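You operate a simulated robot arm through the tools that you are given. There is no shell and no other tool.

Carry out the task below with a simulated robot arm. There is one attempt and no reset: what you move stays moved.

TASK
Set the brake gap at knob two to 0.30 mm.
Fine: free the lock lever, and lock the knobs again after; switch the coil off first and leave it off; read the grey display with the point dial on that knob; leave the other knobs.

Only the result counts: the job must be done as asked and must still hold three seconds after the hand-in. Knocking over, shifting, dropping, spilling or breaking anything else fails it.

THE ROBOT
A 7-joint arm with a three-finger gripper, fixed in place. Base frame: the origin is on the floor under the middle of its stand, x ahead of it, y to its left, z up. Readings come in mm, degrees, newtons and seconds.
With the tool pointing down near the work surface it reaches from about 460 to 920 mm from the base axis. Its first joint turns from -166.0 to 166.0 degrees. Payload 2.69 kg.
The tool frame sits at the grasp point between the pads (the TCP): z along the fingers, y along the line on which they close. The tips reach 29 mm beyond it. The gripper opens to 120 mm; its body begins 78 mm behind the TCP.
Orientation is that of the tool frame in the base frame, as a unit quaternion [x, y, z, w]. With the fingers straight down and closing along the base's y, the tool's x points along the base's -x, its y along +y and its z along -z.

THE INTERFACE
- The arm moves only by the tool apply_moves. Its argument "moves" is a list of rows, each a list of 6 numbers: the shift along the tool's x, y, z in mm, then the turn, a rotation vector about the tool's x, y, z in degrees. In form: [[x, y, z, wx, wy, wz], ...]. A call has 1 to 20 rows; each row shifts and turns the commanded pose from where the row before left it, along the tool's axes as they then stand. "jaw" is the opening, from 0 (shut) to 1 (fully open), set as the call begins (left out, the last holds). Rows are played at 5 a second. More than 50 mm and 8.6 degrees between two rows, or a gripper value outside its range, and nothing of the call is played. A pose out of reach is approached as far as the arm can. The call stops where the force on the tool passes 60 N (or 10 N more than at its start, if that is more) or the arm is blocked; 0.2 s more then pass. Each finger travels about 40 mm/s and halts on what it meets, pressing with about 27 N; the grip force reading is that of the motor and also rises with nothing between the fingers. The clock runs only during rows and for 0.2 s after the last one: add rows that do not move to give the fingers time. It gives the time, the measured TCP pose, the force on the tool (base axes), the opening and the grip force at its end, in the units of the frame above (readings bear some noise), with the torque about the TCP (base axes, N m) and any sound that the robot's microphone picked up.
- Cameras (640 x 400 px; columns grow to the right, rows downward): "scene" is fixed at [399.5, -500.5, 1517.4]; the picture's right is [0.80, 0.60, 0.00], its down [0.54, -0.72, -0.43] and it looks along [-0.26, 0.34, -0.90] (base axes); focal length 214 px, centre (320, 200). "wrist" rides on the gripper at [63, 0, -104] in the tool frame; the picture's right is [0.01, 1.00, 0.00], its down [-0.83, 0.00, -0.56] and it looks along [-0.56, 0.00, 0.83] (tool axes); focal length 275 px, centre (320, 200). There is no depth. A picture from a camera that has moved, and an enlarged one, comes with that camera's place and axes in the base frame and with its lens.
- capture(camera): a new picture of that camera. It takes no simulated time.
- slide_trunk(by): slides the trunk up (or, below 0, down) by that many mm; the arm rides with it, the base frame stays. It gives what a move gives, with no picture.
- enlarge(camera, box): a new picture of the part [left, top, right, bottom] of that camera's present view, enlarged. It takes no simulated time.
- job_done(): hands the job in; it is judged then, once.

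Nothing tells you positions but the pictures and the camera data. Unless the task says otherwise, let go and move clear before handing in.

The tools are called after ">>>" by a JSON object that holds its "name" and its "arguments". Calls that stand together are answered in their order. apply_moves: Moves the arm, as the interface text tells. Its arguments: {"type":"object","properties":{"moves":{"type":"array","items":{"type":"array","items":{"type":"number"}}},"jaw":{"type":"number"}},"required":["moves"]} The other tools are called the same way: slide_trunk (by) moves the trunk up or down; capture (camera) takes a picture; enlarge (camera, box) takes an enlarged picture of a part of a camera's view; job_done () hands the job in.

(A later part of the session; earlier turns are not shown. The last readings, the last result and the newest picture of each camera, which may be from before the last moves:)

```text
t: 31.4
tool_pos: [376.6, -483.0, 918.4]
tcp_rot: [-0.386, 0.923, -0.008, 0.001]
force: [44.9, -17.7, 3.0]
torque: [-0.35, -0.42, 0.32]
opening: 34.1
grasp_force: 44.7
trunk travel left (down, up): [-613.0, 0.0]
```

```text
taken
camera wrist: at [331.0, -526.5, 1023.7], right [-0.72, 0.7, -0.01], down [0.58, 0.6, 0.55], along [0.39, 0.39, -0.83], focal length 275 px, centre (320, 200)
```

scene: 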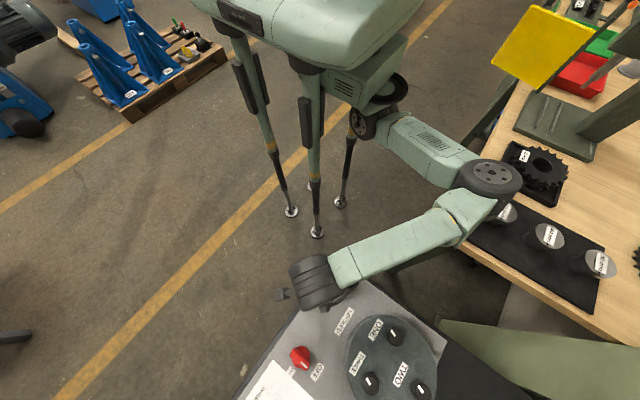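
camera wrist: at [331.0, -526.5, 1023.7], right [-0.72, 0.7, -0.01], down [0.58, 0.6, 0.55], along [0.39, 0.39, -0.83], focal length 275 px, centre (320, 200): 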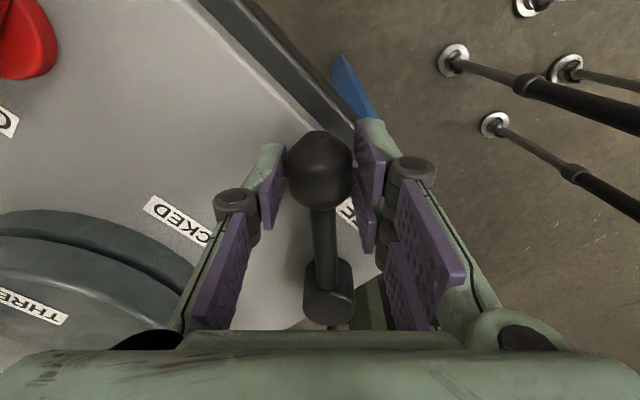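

>>> {"name": "enlarge", "arguments": {"camera": "wrist", "box": [200, 0, 420, 260]}}

>>> {"name": "enlarge", "arguments": {"camera": "scene", "box": [230, 230, 400, 350]}}

```text
1.54 times, centred on (310, 130) of wrist
camera zoom: at [331.0, -526.5, 1023.7], right [-0.72, 0.7, -0.01], down [0.58, 0.6, 0.55], along [0.39, 0.39, -0.83], focal length 424 px, centre (335, 308)
```

zoom: 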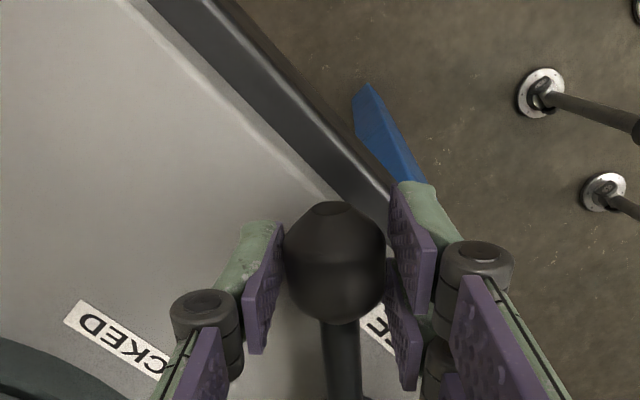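

```text
3.33 times, centred on (315, 290) of scene
camera zoom: at [399.5, -500.5, 1517.4], right [0.8, 0.6, 0.0], down [0.54, -0.72, -0.43], along [-0.26, 0.34, -0.9], focal length 715 px, centre (337, -100)
```

zoom: 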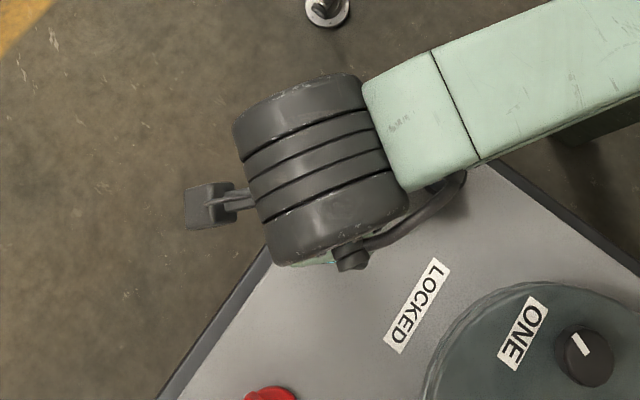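

The lever has come to a firm stop at ~40° on the FREE side (48 N with no motion). I'll ease off, release and rise to check.

>>> {"name": "apply_moves", "arguments": {"moves": [[0, -5, 0, 0, 0, 0], [0, 0, 0, 0, 0, 0], [0, 0, 0, 0, 0, 0], [0, 0, 0, 0, 0, 0]], "jaw": 0.45}}

>>> {"name": "apply_moves", "arguments": {"moves": [[0, 0, -20, 0, 0, 0], [0, 0, -30, 0, 0, 0], [0, 0, -30, 0, 0, 0], [0, 0, -30, 0, 0, 0], [0, 0, 0, 0, 0, 0]]}}

>>> {"name": "capture", "arguments": {"camera": "wrist"}}

>>> {"name": "capture", "arguments": {"camera": "scene"}}

```text
t: 32.4
tool_pos: [372.3, -484.1, 918.4]
tcp_rot: [-0.382, 0.924, -0.002, -0.002]
force: [-0.2, 0.1, 0.2]
torque: [0.02, 0.01, 0.0]
opening: 53.9
grasp_force: 0.0
trunk travel left (down, up): [-613.0, 0.0]
```

```text
t: 33.6
tool_pos: [373.8, -483.0, 1027.7]
tcp_rot: [-0.383, 0.924, -0.001, -0.002]
force: [0.2, 0.5, 0.0]
torque: [0.03, 0.0, 0.01]
opening: 54.2
grasp_force: 0.1
trunk travel left (down, up): [-613.0, 0.0]
```

```text
taken
camera wrist: at [328.3, -526.9, 1133.2], right [-0.71, 0.7, 0.0], down [0.59, 0.59, 0.55], along [0.39, 0.39, -0.83], focal length 275 px, centre (320, 200)
```

wrist: 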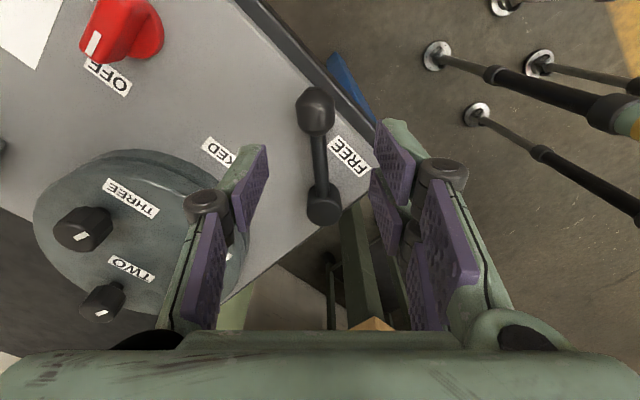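

```text
taken
```

scene: 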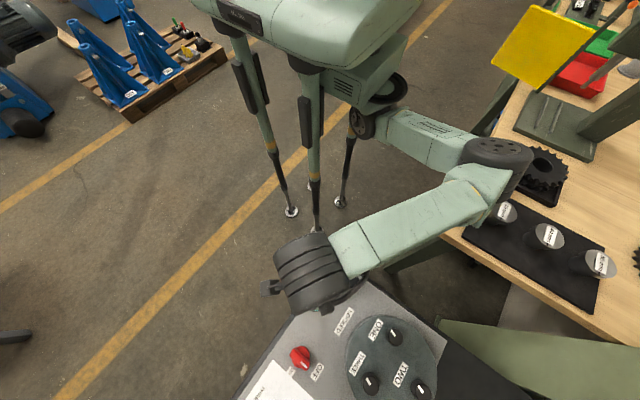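

The lever sits at FREE. Next the point dial at ≈(454,-739): moving over there, descending slightly for reach, then looking.

>>> {"name": "apply_moves", "arguments": {"moves": [[17.8, -33.9, 0, 0, 0, 0], [17.8, -33.9, 0, 0, 0, 0], [17.8, -33.9, 5, 0, 0, 0], [17.8, -33.9, 10, 0, 0, 0], [17.8, -33.9, 15, 0, 0, 0], [17.8, -33.9, 15, 0, 0, 0], [17.8, -33.9, 15, 0, 0, 0], [0, 0, 0, 0, 0, 0]]}}

>>> {"name": "capture", "arguments": {"camera": "wrist"}}

>>> {"name": "capture", "arguments": {"camera": "scene"}}

```text
t: 35.4
tool_pos: [430.2, -671.2, 979.5]
tcp_rot: [-0.383, 0.924, -0.002, -0.002]
force: [0.2, 0.3, -0.4]
torque: [0.02, 0.01, -0.01]
opening: 54.1
grasp_force: 0.0
out of reach, approached as far as the arm can: row 6, 7
trunk travel left (down, up): [-613.0, 0.0]
```

```text
taken
camera wrist: at [384.7, -714.9, 1084.3], right [-0.71, 0.7, 0.0], down [0.59, 0.59, 0.55], along [0.39, 0.39, -0.83], focal length 275 px, centre (320, 200)
```

wrist: 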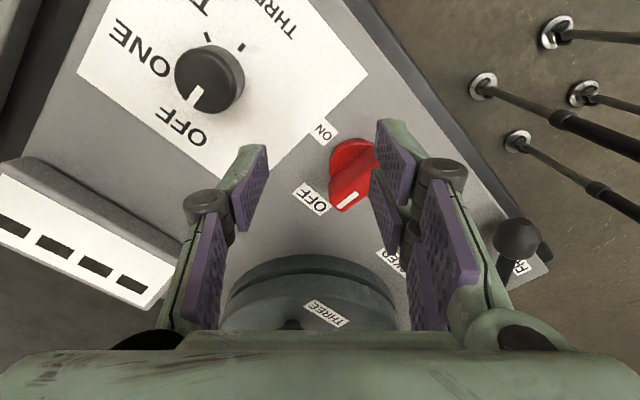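

```text
taken
```

scene: 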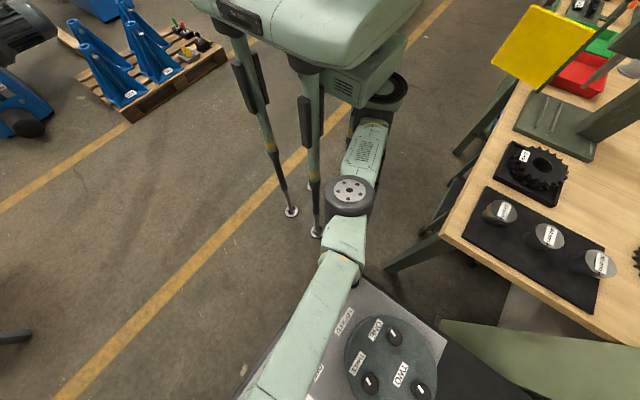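

Straight-down reach ends about 57 mm short of the dial, so I'll need to tilt the tool outward (~25°) with the closing axis tangential, so the pads stay parallel to the dial axis. First I back off and turn the tool so its x-axis points outward.

>>> {"name": "apply_moves", "arguments": {"moves": [[-14, 35, -20, 0, 0, 0], [0, 0, 0, 0, 0, -7.9], [0, 0, 0, 0, 0, -7.9], [0, 0, 0, 0, 0, -7.9], [0, 0, 0, 0, 0, -7.9], [0, 0, 0, 0, 0, -7.9], [0, 0, 0, 0, 0, -7.9], [0, 0, 0, 0, 0, -7.9], [0, 0, 0, 0, 0, -7.9], [0, 0, 0, 0, 0, 0]]}}

>>> {"name": "capture", "arguments": {"camera": "wrist"}}

>>> {"name": "capture", "arguments": {"camera": "scene"}}

```text
t: 37.6
tool_pos: [416.5, -634.7, 998.9]
tcp_rot: [0.811, -0.585, 0.001, 0.002]
force: [-0.4, 0.5, -0.1]
torque: [0.01, 0.0, -0.01]
opening: 53.9
grasp_force: 0.1
trunk travel left (down, up): [-613.0, 0.0]
```

```text
taken
camera wrist: at [435.7, -693.8, 1104.7], right [-0.95, -0.32, 0.0], down [-0.26, 0.79, 0.55], along [-0.18, 0.52, -0.83], focal length 275 px, centre (320, 200)
```

wrist: 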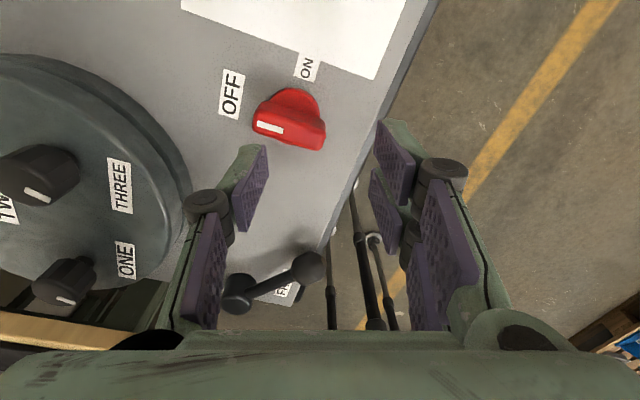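

```text
taken
```

scene: 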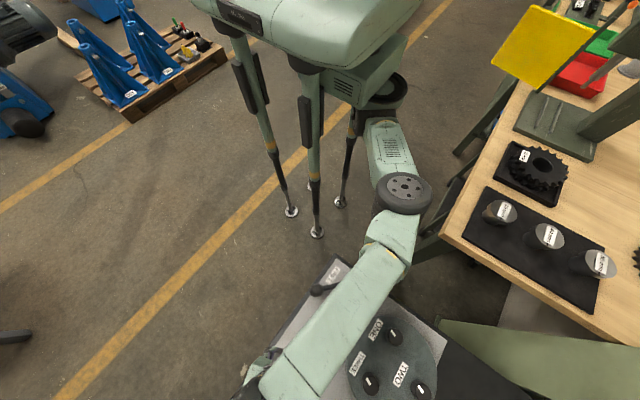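

Now tilting the tool 25° outward here, at safe height.

>>> {"name": "apply_moves", "arguments": {"moves": [[0, 0, 0, 0, 8.3, 0], [0, 0, 0, 0, 8.3, 0], [0, 0, 0, 0, 8.4, 0], [0, 0, 0, 0, 0, 0]]}}

>>> {"name": "capture", "arguments": {"camera": "wrist"}}

```text
t: 38.6
tool_pos: [415.3, -636.0, 999.8]
tcp_rot: [0.791, -0.571, 0.176, 0.13]
force: [0.3, 0.1, 0.7]
torque: [-0.01, 0.01, 0.0]
opening: 54.2
grasp_force: 0.2
trunk travel left (down, up): [-613.0, 0.0]
```

```text
taken
camera wrist: at [419.4, -645.5, 1121.4], right [-0.95, -0.32, 0.01], down [-0.31, 0.94, 0.15], along [-0.05, 0.14, -0.99], focal length 275 px, centre (320, 200)
```

wrist: 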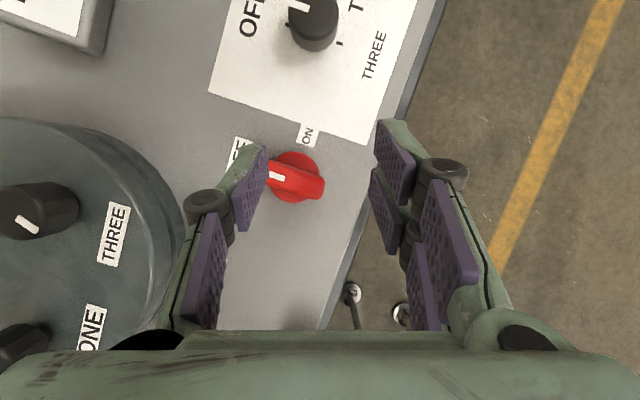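

Tilt works. Moving outward to above the dial (z≈970) and looking.

>>> {"name": "apply_moves", "arguments": {"moves": [[21.7, -1, 18.4, 0, 0, 0], [21.7, -1, 18.4, 0, 0, 0], [21.7, -1, 18.4, 0, 0, 0], [21.8, -1, 18.4, 0, 0, 0], [0, 0, 0, 0, 0, 0]]}}

>>> {"name": "capture", "arguments": {"camera": "wrist"}}

>>> {"name": "capture", "arguments": {"camera": "scene"}}

```text
t: 39.8
tool_pos: [453.2, -737.1, 969.6]
tcp_rot: [0.791, -0.572, 0.176, 0.129]
force: [0.2, 0.2, -0.9]
torque: [0.0, -0.07, 0.0]
opening: 54.2
grasp_force: 0.1
trunk travel left (down, up): [-613.0, 0.0]
```

```text
taken
camera wrist: at [457.7, -748.8, 1091.5], right [-0.95, -0.32, 0.01], down [-0.31, 0.94, 0.15], along [-0.05, 0.14, -0.99], focal length 275 px, centre (320, 200)
```

wrist: 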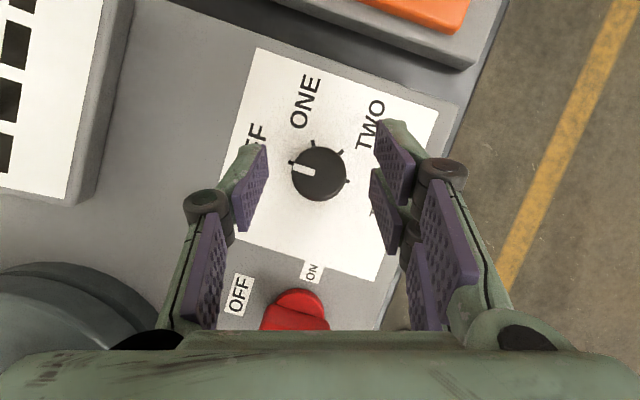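

```text
taken
```

scene: 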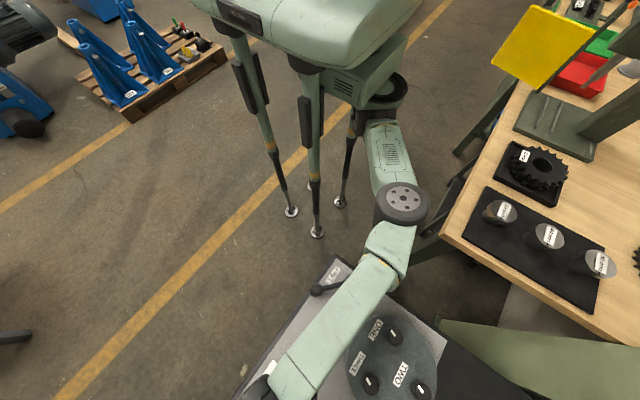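

Reached with the tilt. Enlarging the dial from this near-vertical view.

>>> {"name": "enlarge", "arguments": {"camera": "wrist", "box": [240, 110, 400, 230]}}

>>> {"name": "enlarge", "arguments": {"camera": "wrist", "box": [0, 0, 140, 220]}}

```text
3.33 times, centred on (320, 170) of wrist
camera zoom: at [457.7, -748.8, 1091.5], right [-0.95, -0.32, 0.01], down [-0.31, 0.94, 0.15], along [-0.05, 0.14, -0.99], focal length 918 px, centre (320, 300)
```

zoom: 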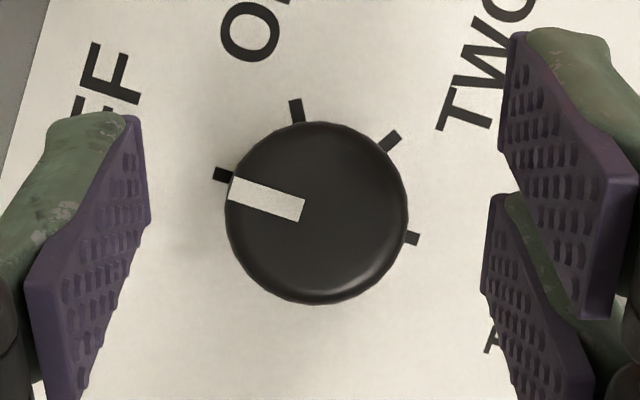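

```text
1.82 times, centred on (70, 110) of wrist
camera zoom: at [457.7, -748.8, 1091.5], right [-0.95, -0.32, 0.01], down [-0.31, 0.94, 0.15], along [-0.05, 0.14, -0.99], focal length 500 px, centre (774, 364)
```

zoom: 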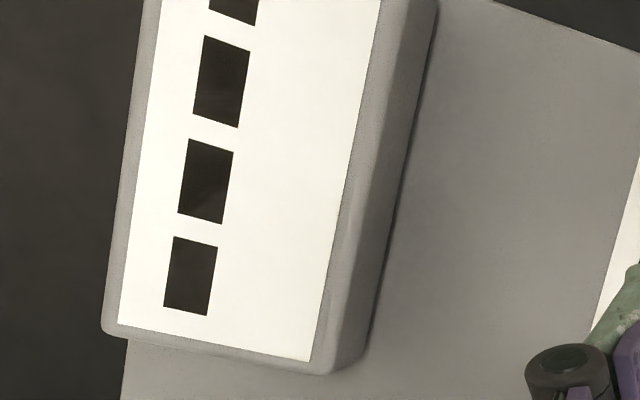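

Dial axis confirmed ≈(454.5,-739.5), radius 17 mm, ticks 60° apart. I'll pre-rotate −30° about the vertical, then check before descending.

>>> {"name": "apply_moves", "arguments": {"moves": [[0, 0, 0, 3.17, 0, -6.8], [0, 0, 0, 3.17, 0, -6.8], [0, 0, 0, 3.17, 0, -6.8], [0, 0, 0, 3.17, 0, -6.8], [0, 0, 0, 0, 0, 0]]}}

>>> {"name": "capture", "arguments": {"camera": "wrist"}}

```text
t: 41.0
tool_pos: [453.8, -739.4, 970.2]
tcp_rot: [0.912, -0.346, 0.203, 0.079]
force: [-0.3, 0.0, 0.6]
torque: [0.02, 0.02, -0.04]
opening: 54.0
grasp_force: 0.1
trunk travel left (down, up): [-613.0, 0.0]
```

```text
taken
camera wrist: at [463.3, -745.7, 1092.1], right [-0.66, -0.75, 0.01], down [-0.74, 0.65, 0.15], along [-0.12, 0.09, -0.99], focal length 275 px, centre (320, 200)
```

wrist: 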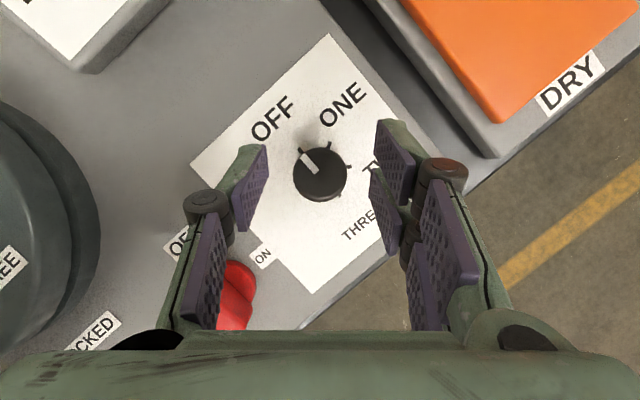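

Aligned over the dial. Descending vertically to grip height (TCP z≈921).

>>> {"name": "apply_moves", "arguments": {"moves": [[-6.9, 0, 14.8, 0, 0, 0], [-6.9, 0, 14.8, 0, 0, 0], [-6.9, 0, 14.8, 0, 0, 0], [0, 0, 0, 0, 0, 0]]}}

>>> {"name": "capture", "arguments": {"camera": "wrist"}}

```text
t: 42.0
tool_pos: [454.4, -739.2, 921.5]
tcp_rot: [0.913, -0.346, 0.202, 0.079]
force: [-0.4, -0.1, -0.1]
torque: [0.01, 0.0, -0.02]
opening: 54.2
grasp_force: 0.1
trunk travel left (down, up): [-613.0, 0.0]
```

```text
taken
camera wrist: at [463.7, -746.0, 1042.9], right [-0.66, -0.75, 0.01], down [-0.74, 0.66, 0.15], along [-0.12, 0.09, -0.99], focal length 275 px, centre (320, 200)
```

wrist: 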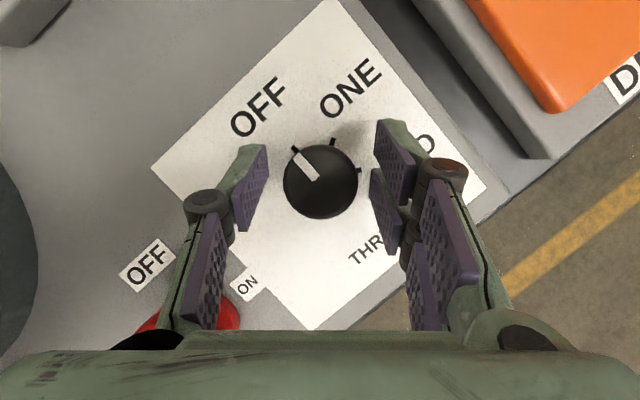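

Closing on the dial.

>>> {"name": "apply_moves", "arguments": {"moves": [[0, 0, 0, 0, 0, 0], [0, 0, 0, 0, 0, 0], [0, 0, 0, 0, 0, 0], [0, 0, 0, 0, 0, 0]], "jaw": 0.0}}

>>> {"name": "capture", "arguments": {"camera": "wrist"}}

```text
t: 43.0
tool_pos: [454.3, -738.8, 921.2]
tcp_rot: [0.913, -0.347, 0.202, 0.079]
force: [-0.5, -2.0, 0.0]
torque: [-0.2, 0.01, -0.02]
opening: 34.8
grasp_force: 44.9
trunk travel left (down, up): [-613.0, 0.0]
```

```text
taken
camera wrist: at [463.4, -746.2, 1043.0], right [-0.66, -0.75, 0.01], down [-0.74, 0.66, 0.15], along [-0.12, 0.09, -0.99], focal length 275 px, centre (320, 200)
```

wrist: 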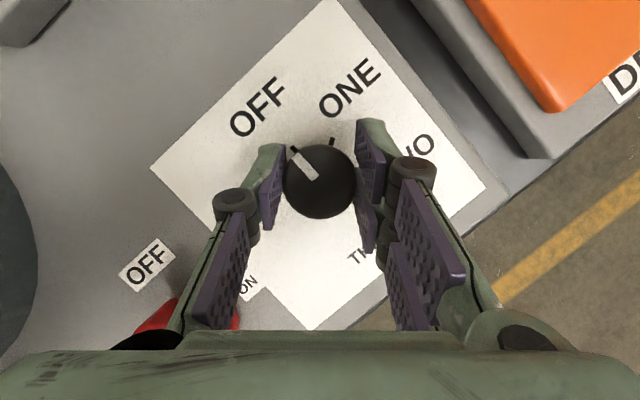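

Gripped (34.8 mm). Turning 60° clockwise about the vertical.

>>> {"name": "apply_moves", "arguments": {"moves": [[0, 0, 0, -3.17, 0, 6.8], [0, 0, 0, -3.17, 0, 6.8], [0, 0, 0, -3.17, 0, 6.8], [0, 0, 0, -3.17, 0, 6.8], [0, 0, 0, -3.17, 0, 6.8], [0, 0, 0, -3.17, 0, 6.8], [0, 0, 0, -3.17, 0, 6.8], [0, 0, 0, -3.17, 0, 6.8], [0, 0, 0, 0, 0, 0]]}}

>>> {"name": "capture", "arguments": {"camera": "wrist"}}

```text
t: 45.0
tool_pos: [456.5, -737.6, 920.3]
tcp_rot: [-0.615, 0.758, -0.137, -0.17]
force: [8.6, 2.9, -0.8]
torque: [-0.07, 0.02, -0.01]
opening: 34.5
grasp_force: 44.8
trunk travel left (down, up): [-613.0, 0.0]
```

```text
taken
camera wrist: at [452.2, -750.1, 1043.1], right [-0.98, 0.2, 0.0], down [0.2, 0.97, 0.15], along [0.03, 0.14, -0.99], focal length 275 px, centre (320, 200)
```

wrist: 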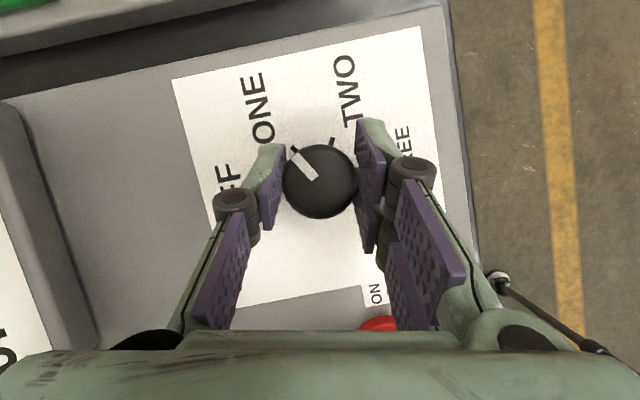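

The pointer is now at ONE. Release, rotate back, regrip and turn another 60°.

>>> {"name": "apply_moves", "arguments": {"moves": [[0, 0, 0, 0, 0, 0], [0, 0, 0, 0, 0, 0], [0, 0, 0, 0, 0, 0]], "jaw": 0.45}}

>>> {"name": "apply_moves", "arguments": {"moves": [[0, 0, 0, 3.17, 0, -6.8], [0, 0, 0, 3.17, 0, -6.8], [0, 0, 0, 3.17, 0, -6.8], [0, 0, 0, 3.17, 0, -6.8], [0, 0, 0, 3.17, 0, -6.8], [0, 0, 0, 3.17, 0, -6.8], [0, 0, 0, 3.17, 0, -6.8], [0, 0, 0, 3.17, 0, -6.8], [0, 0, 0, 0, 0, 0]]}}

>>> {"name": "capture", "arguments": {"camera": "wrist"}}

```text
t: 45.8
tool_pos: [453.8, -740.2, 920.9]
tcp_rot: [-0.616, 0.757, -0.137, -0.17]
force: [0.3, -0.5, -0.3]
torque: [-0.01, 0.01, 0.0]
opening: 53.8
grasp_force: 0.1
trunk travel left (down, up): [-613.0, 0.0]
```

```text
t: 47.8
tool_pos: [453.6, -738.7, 921.7]
tcp_rot: [0.912, -0.347, 0.202, 0.08]
force: [-0.3, 0.1, -0.5]
torque: [0.03, 0.0, 0.0]
opening: 54.1
grasp_force: 0.1
trunk travel left (down, up): [-613.0, 0.0]
```

```text
taken
camera wrist: at [463.0, -746.0, 1043.6], right [-0.66, -0.75, 0.01], down [-0.74, 0.65, 0.15], along [-0.12, 0.09, -0.99], focal length 275 px, centre (320, 200)
```

wrist: 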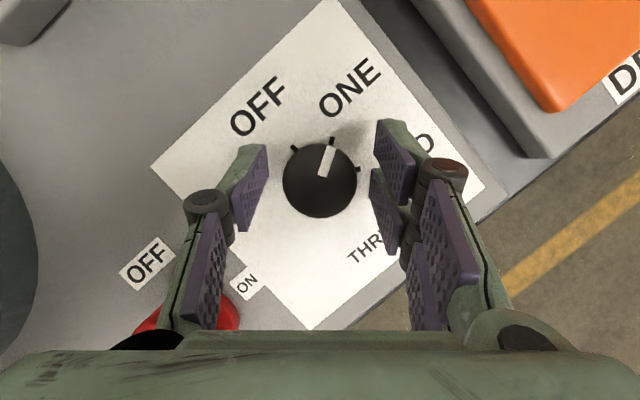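

Pointer at ONE. Regripping and turning another 60° to TWO.

>>> {"name": "apply_moves", "arguments": {"moves": [[0, 0, 0, 0, 0, 0], [0, 0, 0, 0, 0, 0], [0, 0, 0, 0, 0, 0], [0, 0, 0, 0, 0, 0]], "jaw": 0.0}}

>>> {"name": "apply_moves", "arguments": {"moves": [[0, 0, 0, -3.17, 0, 6.8], [0, 0, 0, -3.17, 0, 6.8], [0, 0, 0, -3.17, 0, 6.8], [0, 0, 0, -3.17, 0, 6.8], [0, 0, 0, -3.17, 0, 6.8], [0, 0, 0, -3.17, 0, 6.8], [0, 0, 0, -3.17, 0, 6.8], [0, 0, 0, -3.17, 0, 6.8], [0, 0, 0, 0, 0, 0]]}}

>>> {"name": "apply_moves", "arguments": {"moves": [[0, 0, 0, 0, 0, 0], [0, 0, 0, 0, 0, 0], [0, 0, 0, 0, 0, 0]], "jaw": 0.45}}

>>> {"name": "apply_moves", "arguments": {"moves": [[6.9, 0, -14.8, 0, 0, 0], [6.9, 0, -14.8, 0, 0, 0], [6.9, 0, -14.8, 0, 0, 0], [0, 0, 0, 0, 0, 0]]}}

>>> {"name": "capture", "arguments": {"camera": "wrist"}}

>>> {"name": "enlarge", "arguments": {"camera": "wrist", "box": [220, 90, 400, 230]}}

```text
t: 48.8
tool_pos: [453.1, -738.9, 922.1]
tcp_rot: [0.912, -0.347, 0.202, 0.08]
force: [0.0, -0.2, 0.1]
torque: [-0.02, 0.01, -0.01]
opening: 34.7
grasp_force: 45.4
trunk travel left (down, up): [-613.0, 0.0]
```

```text
t: 50.8
tool_pos: [455.0, -738.3, 921.8]
tcp_rot: [-0.615, 0.758, -0.138, -0.17]
force: [7.9, 5.8, 3.5]
torque: [0.57, -0.09, 0.02]
opening: 34.6
grasp_force: 44.9
trunk travel left (down, up): [-613.0, 0.0]
```

```text
t: 51.6
tool_pos: [454.0, -739.4, 921.9]
tcp_rot: [-0.615, 0.757, -0.138, -0.17]
force: [0.3, -0.5, -0.1]
torque: [-0.01, -0.03, -0.01]
opening: 54.0
grasp_force: 0.1
trunk travel left (down, up): [-613.0, 0.0]
```

```text
t: 52.6
tool_pos: [454.0, -736.5, 971.8]
tcp_rot: [-0.616, 0.757, -0.137, -0.17]
force: [0.1, 0.2, -0.5]
torque: [0.05, -0.01, 0.0]
opening: 53.9
grasp_force: 0.0
trunk travel left (down, up): [-613.0, 0.0]
```

```text
taken
camera wrist: at [451.5, -749.0, 1093.4], right [-0.98, 0.2, 0.0], down [0.2, 0.97, 0.15], along [0.03, 0.15, -0.99], focal length 275 px, centre (320, 200)
```

wrist: 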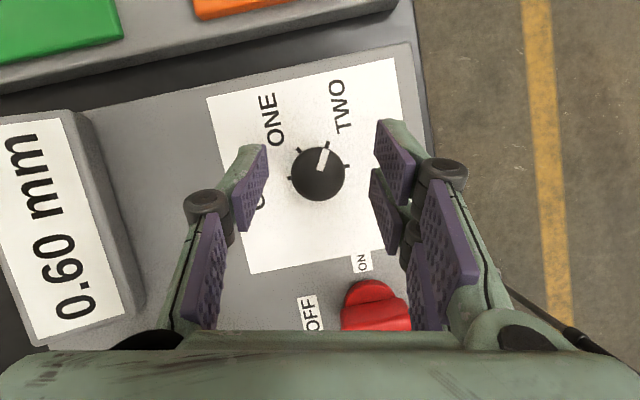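

```text
2.86 times, centred on (310, 160) of wrist
camera zoom: at [451.5, -749.0, 1093.4], right [-0.98, 0.2, 0.0], down [0.2, 0.97, 0.15], along [0.03, 0.15, -0.99], focal length 786 px, centre (349, 314)
```

zoom: 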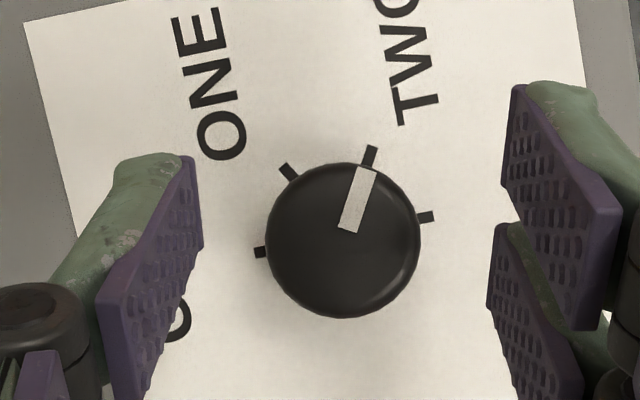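

The display reads 0.60 mm with the dial on TWO. Next: retreat inward, remove the tilt, and turn the tool so the camera will see the display while I grip knob two.

>>> {"name": "apply_moves", "arguments": {"moves": [[-21.8, 14.6, -24.1, 0, 0, 0], [-21.8, 14.6, -24.1, 0, 0, 0], [-21.8, 14.6, -24.1, 0, 0, 0], [0, 0, 0, 0, -8.3, 0], [0, 0, 0, 0, -8.3, 0], [0, 0, 0, 0, -8.4, 0], [0, 0, 0, 0, 0, 0]]}}

>>> {"name": "capture", "arguments": {"camera": "wrist"}}

```text
t: 54.2
tool_pos: [430.3, -640.3, 1007.5]
tcp_rot: [-0.631, 0.776, -0.001, -0.002]
force: [-0.1, -0.3, -0.5]
torque: [-0.04, 0.01, 0.0]
opening: 53.8
grasp_force: 0.0
trunk travel left (down, up): [-613.0, 0.0]
```

```text
taken
camera wrist: at [416.7, -701.1, 1113.0], right [-0.98, 0.2, 0.0], down [0.17, 0.82, 0.55], along [0.11, 0.54, -0.83], focal length 275 px, centre (320, 200)
```

wrist: 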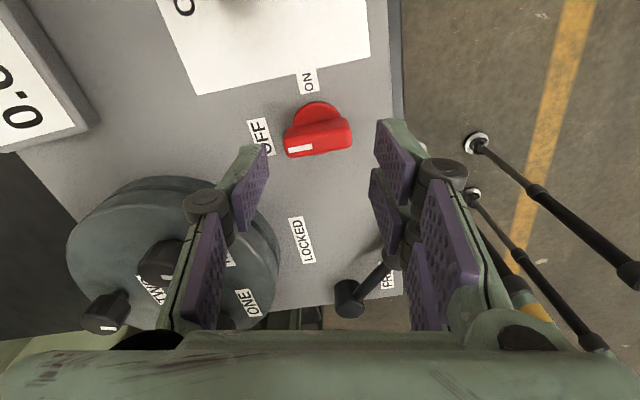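

>>> {"name": "apply_moves", "arguments": {"moves": [[0, 0, -10, 0, 0, 7.9], [0, 0, -10, 0, 0, 7.9], [0, 0, 0, 0, 0, 7.9], [0, 0, 0, 0, 0, 7.9], [0, 0, 0, 0, 0, 7.9], [0, 0, 0, 0, 0, 7.9], [0, 0, 0, 0, 0, 7.9], [0, 0, 0, 0, 0, 7.9], [0, 0, 0, 0, 0, 7.9], [0, 0, 0, 0, 0, 7.9], [0, 0, 0, 0, 0, 7.9], [0, 0, 0, 0, 0, 7.9], [0, 0, 0, 0, 0, 7.9], [0, 0, 0, 0, 0, 0]]}}

>>> {"name": "capture", "arguments": {"camera": "wrist"}}

>>> {"name": "capture", "arguments": {"camera": "scene"}}

```text
t: 57.2
tool_pos: [430.3, -642.3, 1027.1]
tcp_rot: [0.213, 0.977, -0.003, -0.001]
force: [0.7, 0.7, 0.5]
torque: [-0.01, -0.01, 0.03]
opening: 54.1
grasp_force: 0.0
trunk travel left (down, up): [-613.0, 0.0]
```

```text
taken
camera wrist: at [372.3, -614.0, 1132.2], right [0.41, 0.91, -0.01], down [0.76, -0.34, 0.56], along [0.5, -0.23, -0.83], focal length 275 px, centre (320, 200)
```

wrist: 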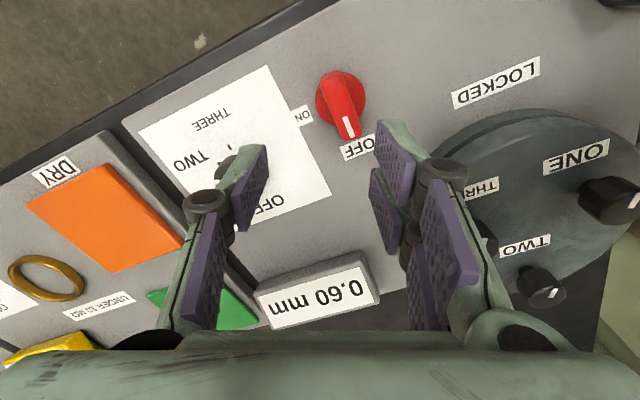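

```text
taken
```

scene: 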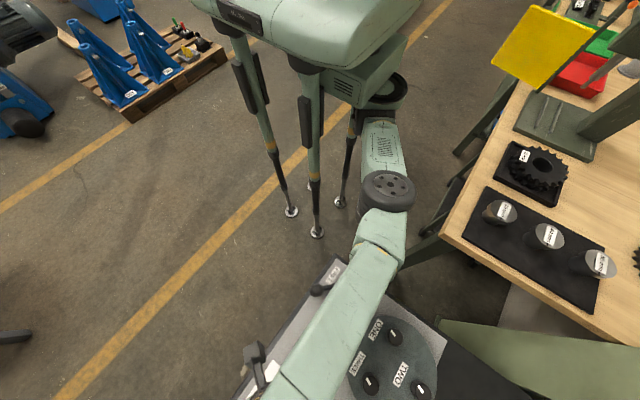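

>>> {"name": "enlarge", "arguments": {"camera": "wrist", "box": [470, 130, 640, 320]}}

>>> {"name": "enlarge", "arguments": {"camera": "scene", "box": [330, 300, 460, 400]}}

```text
2.11 times, centred on (555, 225) of wrist
camera zoom: at [372.3, -614.0, 1132.2], right [0.41, 0.91, -0.01], down [0.76, -0.34, 0.56], along [0.5, -0.23, -0.83], focal length 580 px, centre (-175, 147)
```

zoom: 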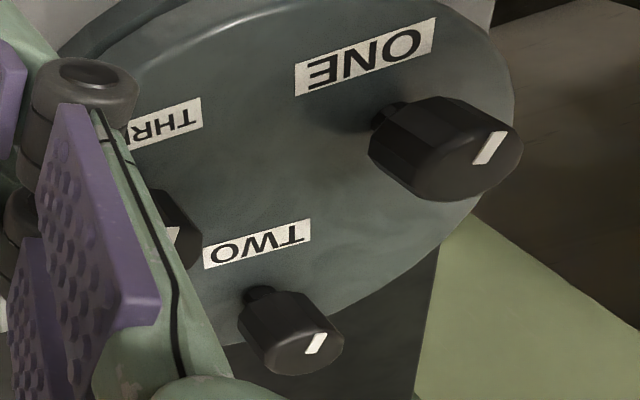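

```text
4.00 times, centred on (395, 350) of scene
camera zoom: at [399.5, -500.5, 1517.4], right [0.8, 0.6, 0.0], down [0.54, -0.72, -0.43], along [-0.26, 0.34, -0.9], focal length 858 px, centre (20, -400)
```

zoom: 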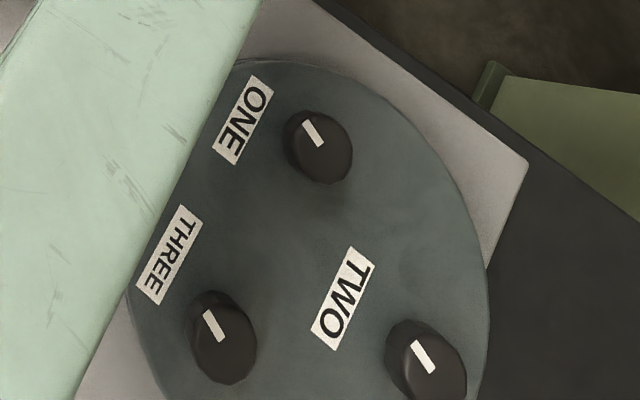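

Knob two is at ≈(661,-508), top z≈965. Moving toward it at z≈1027 (above the other knobs).

>>> {"name": "apply_moves", "arguments": {"moves": [[-21.9, 31.1, 0, 0, 0, 0], [-21.9, 31.1, 0, 0, 0, 0], [-21.9, 31.1, 0, 0, 0, 0], [-21.9, 31.1, 0, 0, 0, 0], [-21.9, 31.1, 0, 0, 0, 0], [-21.9, 31.1, 0, 0, 0, 0], [0, 0, 0, 0, 0, 0]]}}

>>> {"name": "capture", "arguments": {"camera": "wrist"}}

>>> {"name": "capture", "arguments": {"camera": "scene"}}

```text
t: 58.8
tool_pos: [626.9, -526.8, 1027.6]
tcp_rot: [0.212, 0.977, -0.003, 0.0]
force: [-0.5, -0.7, -0.9]
torque: [-0.01, 0.0, 0.02]
opening: 54.0
grasp_force: 0.0
trunk travel left (down, up): [-613.0, 0.0]
```

```text
taken
camera wrist: at [569.2, -500.0, 1132.4], right [0.41, 0.91, -0.01], down [0.76, -0.34, 0.56], along [0.51, -0.23, -0.83], focal length 275 px, centre (320, 200)
```

wrist: 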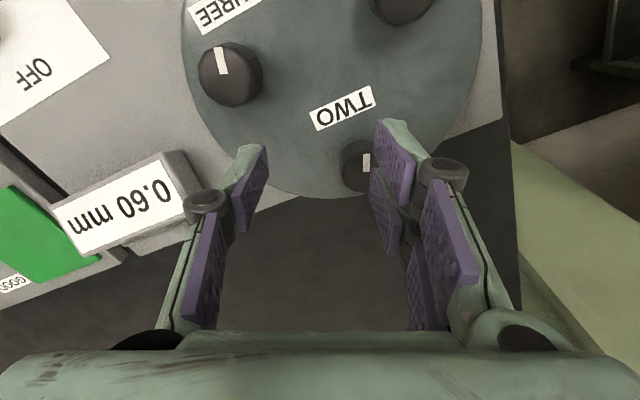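

```text
taken
```

scene: 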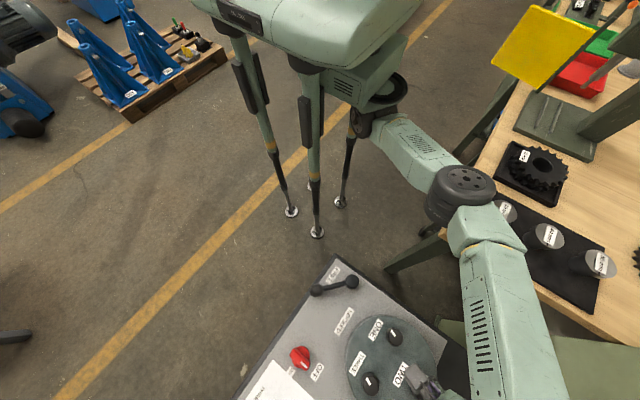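

>>> {"name": "enlarge", "arguments": {"camera": "wrist", "box": [290, 100, 450, 220]}}

>>> {"name": "enlarge", "arguments": {"camera": "wrist", "box": [40, 130, 220, 270]}}

```text
3.33 times, centred on (370, 160) of wrist
camera zoom: at [569.2, -500.0, 1132.4], right [0.41, 0.91, -0.01], down [0.76, -0.34, 0.56], along [0.51, -0.23, -0.83], focal length 918 px, centre (153, 333)
```

zoom: 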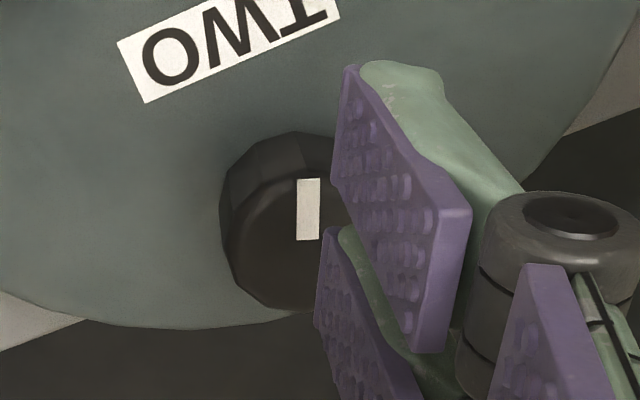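

```text
2.86 times, centred on (130, 200) of wrist
camera zoom: at [569.2, -500.0, 1132.4], right [0.41, 0.91, -0.01], down [0.76, -0.34, 0.56], along [0.51, -0.23, -0.83], focal length 786 px, centre (863, 200)
```

zoom: 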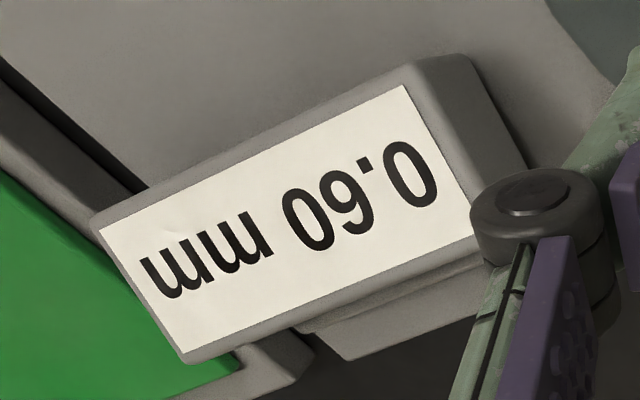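

The display is readable from here (0.60 mm). Knob two's axis ≈(662.4,-508), radius ~17 mm, disc top ~930. Moving over it and coming partway down to verify alignment.

>>> {"name": "apply_moves", "arguments": {"moves": [[-12.2, 16, 0, 0, 0, 0], [-12.2, 16.1, 5, 0, 0, 0], [0, 0, 15, 0, 0, 0], [0, 0, 10, 0, 0, 0], [0, 0, 0, 0, 0, 0]]}}

>>> {"name": "capture", "arguments": {"camera": "wrist"}}

>>> {"name": "enlarge", "arguments": {"camera": "scene", "box": [330, 280, 480, 400]}}

```text
t: 60.0
tool_pos: [661.7, -506.9, 995.5]
tcp_rot: [0.212, 0.977, -0.003, -0.001]
force: [0.0, 0.2, -0.7]
torque: [0.01, -0.03, 0.0]
opening: 54.0
grasp_force: 0.1
trunk travel left (down, up): [-613.0, 0.0]
```

```text
taken
camera wrist: at [603.9, -480.3, 1101.1], right [0.41, 0.91, -0.01], down [0.76, -0.34, 0.56], along [0.51, -0.23, -0.83], focal length 275 px, centre (320, 200)
```

wrist: 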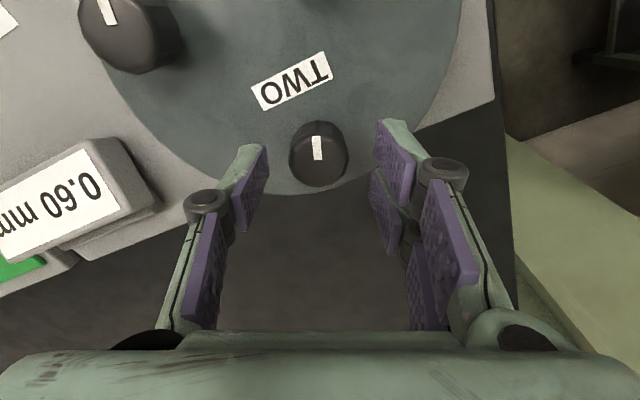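

```text
3.33 times, centred on (405, 340) of scene
camera zoom: at [399.5, -500.5, 1517.4], right [0.8, 0.6, 0.0], down [0.54, -0.72, -0.43], along [-0.26, 0.34, -0.9], focal length 715 px, centre (37, -267)
```

zoom: 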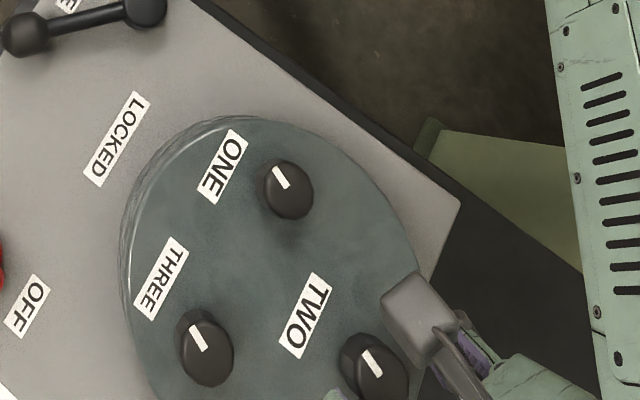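

Knob two is centred between the fingers. Descending to grip height (TCP z≈971).

>>> {"name": "apply_moves", "arguments": {"moves": [[0, 0, 12, 0, 0, 0], [0, 0, 12, 0, 0, 0], [0, 0, 0, 0, 0, 0]]}}

>>> {"name": "capture", "arguments": {"camera": "wrist"}}

```text
t: 60.8
tool_pos: [662.7, -507.5, 971.6]
tcp_rot: [0.213, 0.977, -0.002, -0.001]
force: [0.2, -1.1, 0.1]
torque: [-0.03, 0.0, 0.01]
opening: 54.4
grasp_force: 0.1
trunk travel left (down, up): [-613.0, 0.0]
```

```text
taken
camera wrist: at [603.8, -480.5, 1076.6], right [0.41, 0.91, -0.01], down [0.76, -0.34, 0.56], along [0.51, -0.23, -0.83], focal length 275 px, centre (320, 200)
```

wrist: 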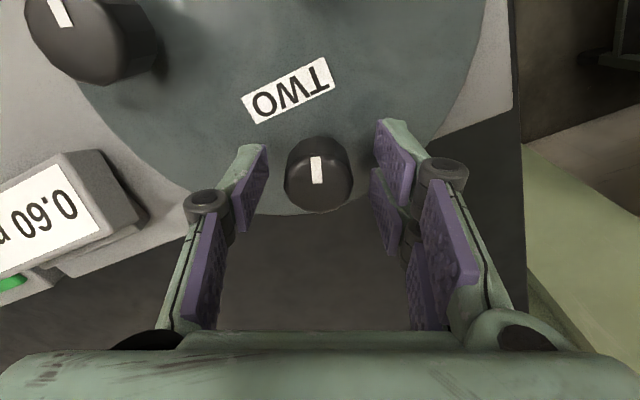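

Closing on knob two.

>>> {"name": "apply_moves", "arguments": {"moves": [[0, 0, 0, 0, 0, 0], [0, 0, 0, 0, 0, 0], [0, 0, 0, 0, 0, 0], [0, 0, 0, 0, 0, 0]], "jaw": 0.0}}

>>> {"name": "capture", "arguments": {"camera": "wrist"}}

```text
t: 61.8
tool_pos: [661.9, -508.3, 971.1]
tcp_rot: [0.212, 0.977, -0.003, 0.0]
force: [-0.4, -4.6, -0.4]
torque: [-0.29, -0.07, -0.02]
opening: 33.1
grasp_force: 44.4
trunk travel left (down, up): [-613.0, 0.0]
```

```text
taken
camera wrist: at [603.5, -481.1, 1076.6], right [0.41, 0.91, -0.01], down [0.76, -0.34, 0.56], along [0.5, -0.23, -0.83], focal length 275 px, centre (320, 200)
```

wrist: 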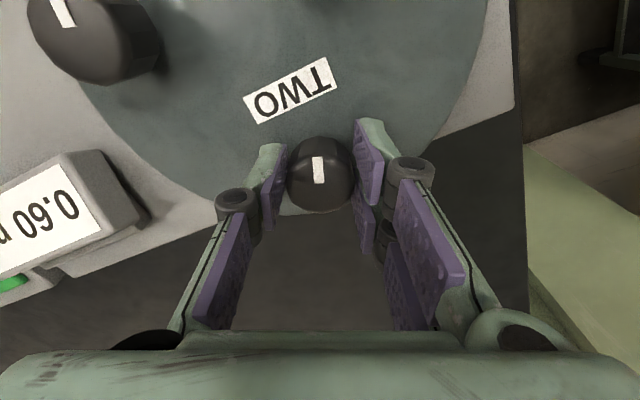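

Gripped. A small trial turn (8° clockwise) to see the effect on the display.

>>> {"name": "apply_moves", "arguments": {"moves": [[0, 0, 0, 0, 0, 4], [0, 0, 0, 0, 0, 4], [0, 0, 0, 0, 0, 0]]}}

>>> {"name": "capture", "arguments": {"camera": "wrist"}}

>>> {"name": "enlarge", "arguments": {"camera": "wrist", "box": [0, 130, 200, 300]}}

```text
t: 62.6
tool_pos: [662.1, -508.9, 972.0]
tcp_rot: [0.28, 0.96, -0.002, 0.0]
force: [-1.3, -8.4, -2.2]
torque: [-0.51, -0.13, -0.04]
opening: 33.3
grasp_force: 45.1
trunk travel left (down, up): [-613.0, 0.0]
```

```text
taken
camera wrist: at [607.9, -472.9, 1076.5], right [0.53, 0.85, -0.01], down [0.7, -0.44, 0.56], along [0.47, -0.3, -0.83], focal length 275 px, centre (320, 200)
```

wrist: 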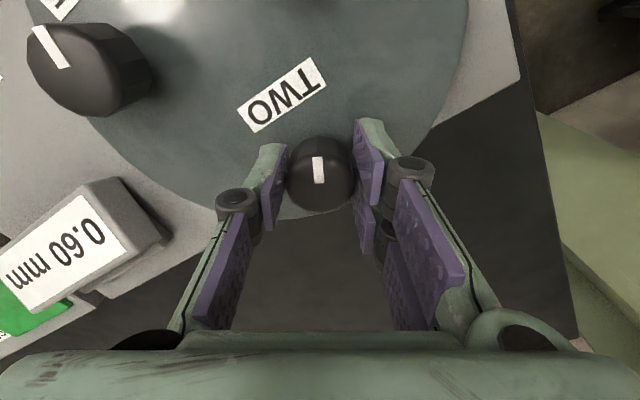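

```text
2.35 times, centred on (100, 215) of wrist
camera zoom: at [607.9, -472.9, 1076.5], right [0.53, 0.85, -0.01], down [0.7, -0.44, 0.56], along [0.47, -0.3, -0.83], focal length 648 px, centre (838, 165)
```

zoom: 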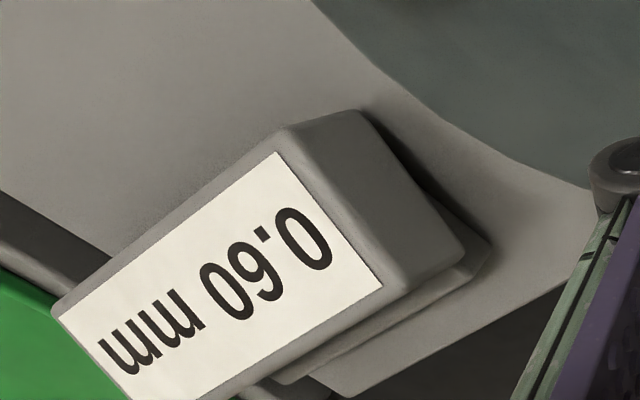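

The knob turned with the gripper, but the display still reads 0.60 — perhaps backlash or a coarse scale. Turning further.

>>> {"name": "apply_moves", "arguments": {"moves": [[0, 0, 0, 0, 0, 5], [0, 0, 0, 0, 0, 5], [0, 0, 0, 0, 0, 5], [0, 0, 0, 0, 0, 0]]}}

>>> {"name": "capture", "arguments": {"camera": "wrist"}}

>>> {"name": "enlarge", "arguments": {"camera": "wrist", "box": [0, 170, 200, 340]}}

>>> {"name": "enlarge", "arguments": {"camera": "wrist", "box": [260, 110, 390, 230]}}

```text
t: 63.6
tool_pos: [662.2, -507.2, 971.1]
tcp_rot: [0.403, 0.915, -0.001, 0.0]
force: [3.1, -7.4, -2.4]
torque: [0.33, 0.16, 0.0]
opening: 33.3
grasp_force: 45.0
trunk travel left (down, up): [-613.0, 0.0]
```

```text
taken
camera wrist: at [619.0, -459.8, 1076.5], right [0.73, 0.68, 0.0], down [0.57, -0.61, 0.56], along [0.38, -0.41, -0.83], focal length 275 px, centre (320, 200)
```

wrist: 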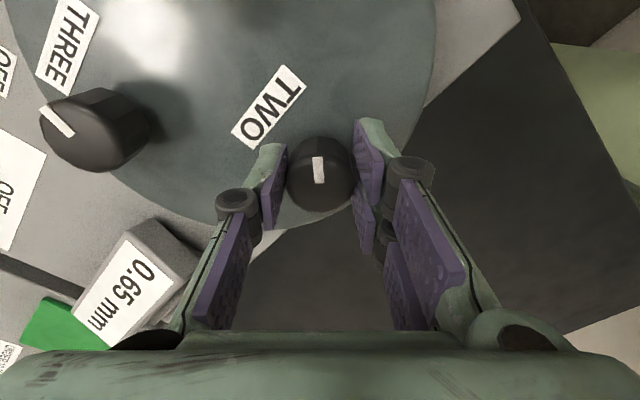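

```text
2.35 times, centred on (100, 255) of wrist
camera zoom: at [619.0, -459.8, 1076.5], right [0.73, 0.68, 0.0], down [0.57, -0.61, 0.56], along [0.38, -0.41, -0.83], focal length 648 px, centre (838, 71)
```

zoom: 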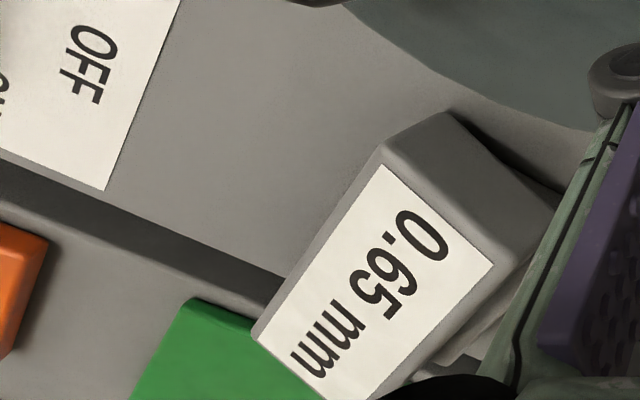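

```text
3.33 times, centred on (325, 170) of wrist
camera zoom: at [619.0, -459.8, 1076.5], right [0.73, 0.68, 0.0], down [0.57, -0.61, 0.56], along [0.38, -0.41, -0.83], focal length 918 px, centre (303, 300)
```

zoom: 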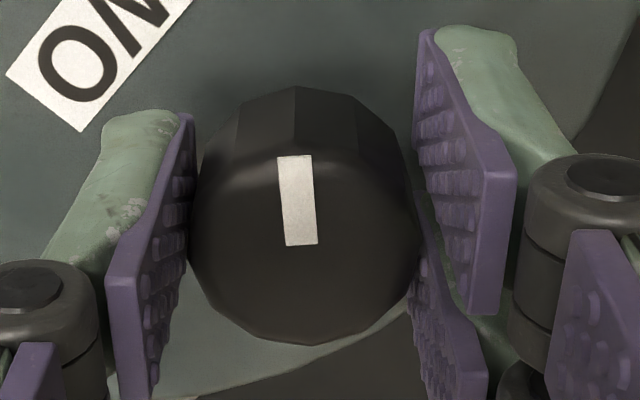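

Clockwise raises the gap (0.65 now), so counter-clockwise lowers it. Turning 30° counter-clockwise and reading.

>>> {"name": "apply_moves", "arguments": {"moves": [[0, 0, 0, 0, 0, -5], [0, 0, 0, 0, 0, -5], [0, 0, 0, 0, 0, -5], [0, 0, 0, 0, 0, 0]]}}

>>> {"name": "enlarge", "arguments": {"camera": "wrist", "box": [0, 130, 200, 300]}}

>>> {"name": "apply_moves", "arguments": {"moves": [[0, 0, 0, 0, 0, -5], [0, 0, 0, 0, 0, -5], [0, 0, 0, 0, 0, 0]]}}

>>> {"name": "capture", "arguments": {"camera": "wrist"}}

>>> {"name": "enlarge", "arguments": {"camera": "wrist", "box": [0, 130, 200, 300]}}

```text
t: 64.6
tool_pos: [662.8, -509.3, 971.9]
tcp_rot: [0.281, 0.96, -0.003, 0.0]
force: [-2.8, -7.6, -5.1]
torque: [-0.74, -0.41, -0.02]
opening: 33.0
grasp_force: 45.2
trunk travel left (down, up): [-613.0, 0.0]
```

```text
2.35 times, centred on (100, 215) of wrist
camera zoom: at [608.0, -473.0, 1076.6], right [0.53, 0.85, -0.01], down [0.71, -0.44, 0.56], along [0.47, -0.3, -0.83], focal length 648 px, centre (838, 165)
```

zoom: 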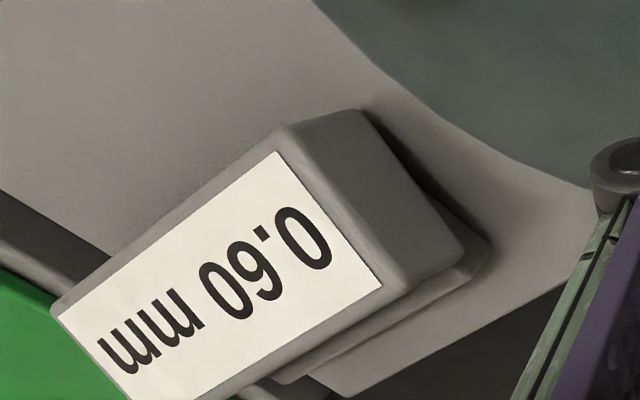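

```text
t: 65.4
tool_pos: [660.4, -508.8, 971.5]
tcp_rot: [0.195, 0.981, -0.002, -0.001]
force: [-6.7, -12.8, -4.5]
torque: [-0.5, -0.12, -0.04]
opening: 33.1
grasp_force: 45.5
trunk travel left (down, up): [-613.0, 0.0]
```

```text
taken
camera wrist: at [602.7, -483.4, 1076.7], right [0.38, 0.93, -0.01], down [0.77, -0.31, 0.55], along [0.51, -0.21, -0.83], focal length 275 px, centre (320, 200)
```

wrist: 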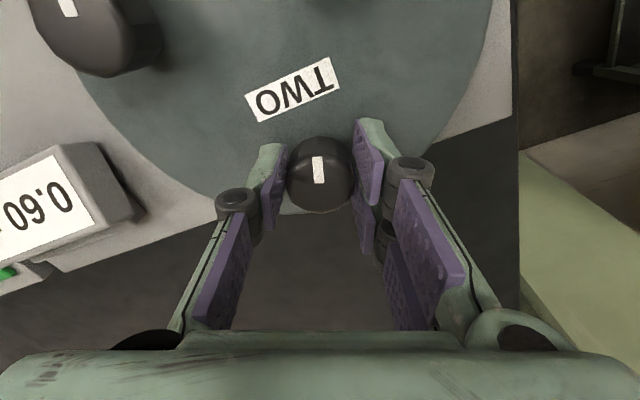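

```text
2.35 times, centred on (100, 215) of wrist
camera zoom: at [602.7, -483.4, 1076.7], right [0.38, 0.93, -0.01], down [0.77, -0.31, 0.55], along [0.51, -0.21, -0.83], focal length 648 px, centre (838, 165)
```

zoom: 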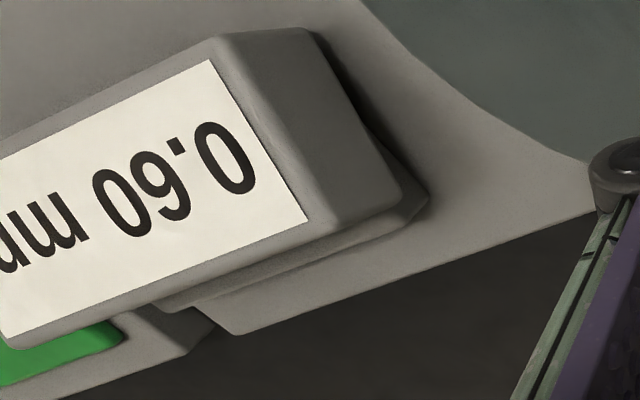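

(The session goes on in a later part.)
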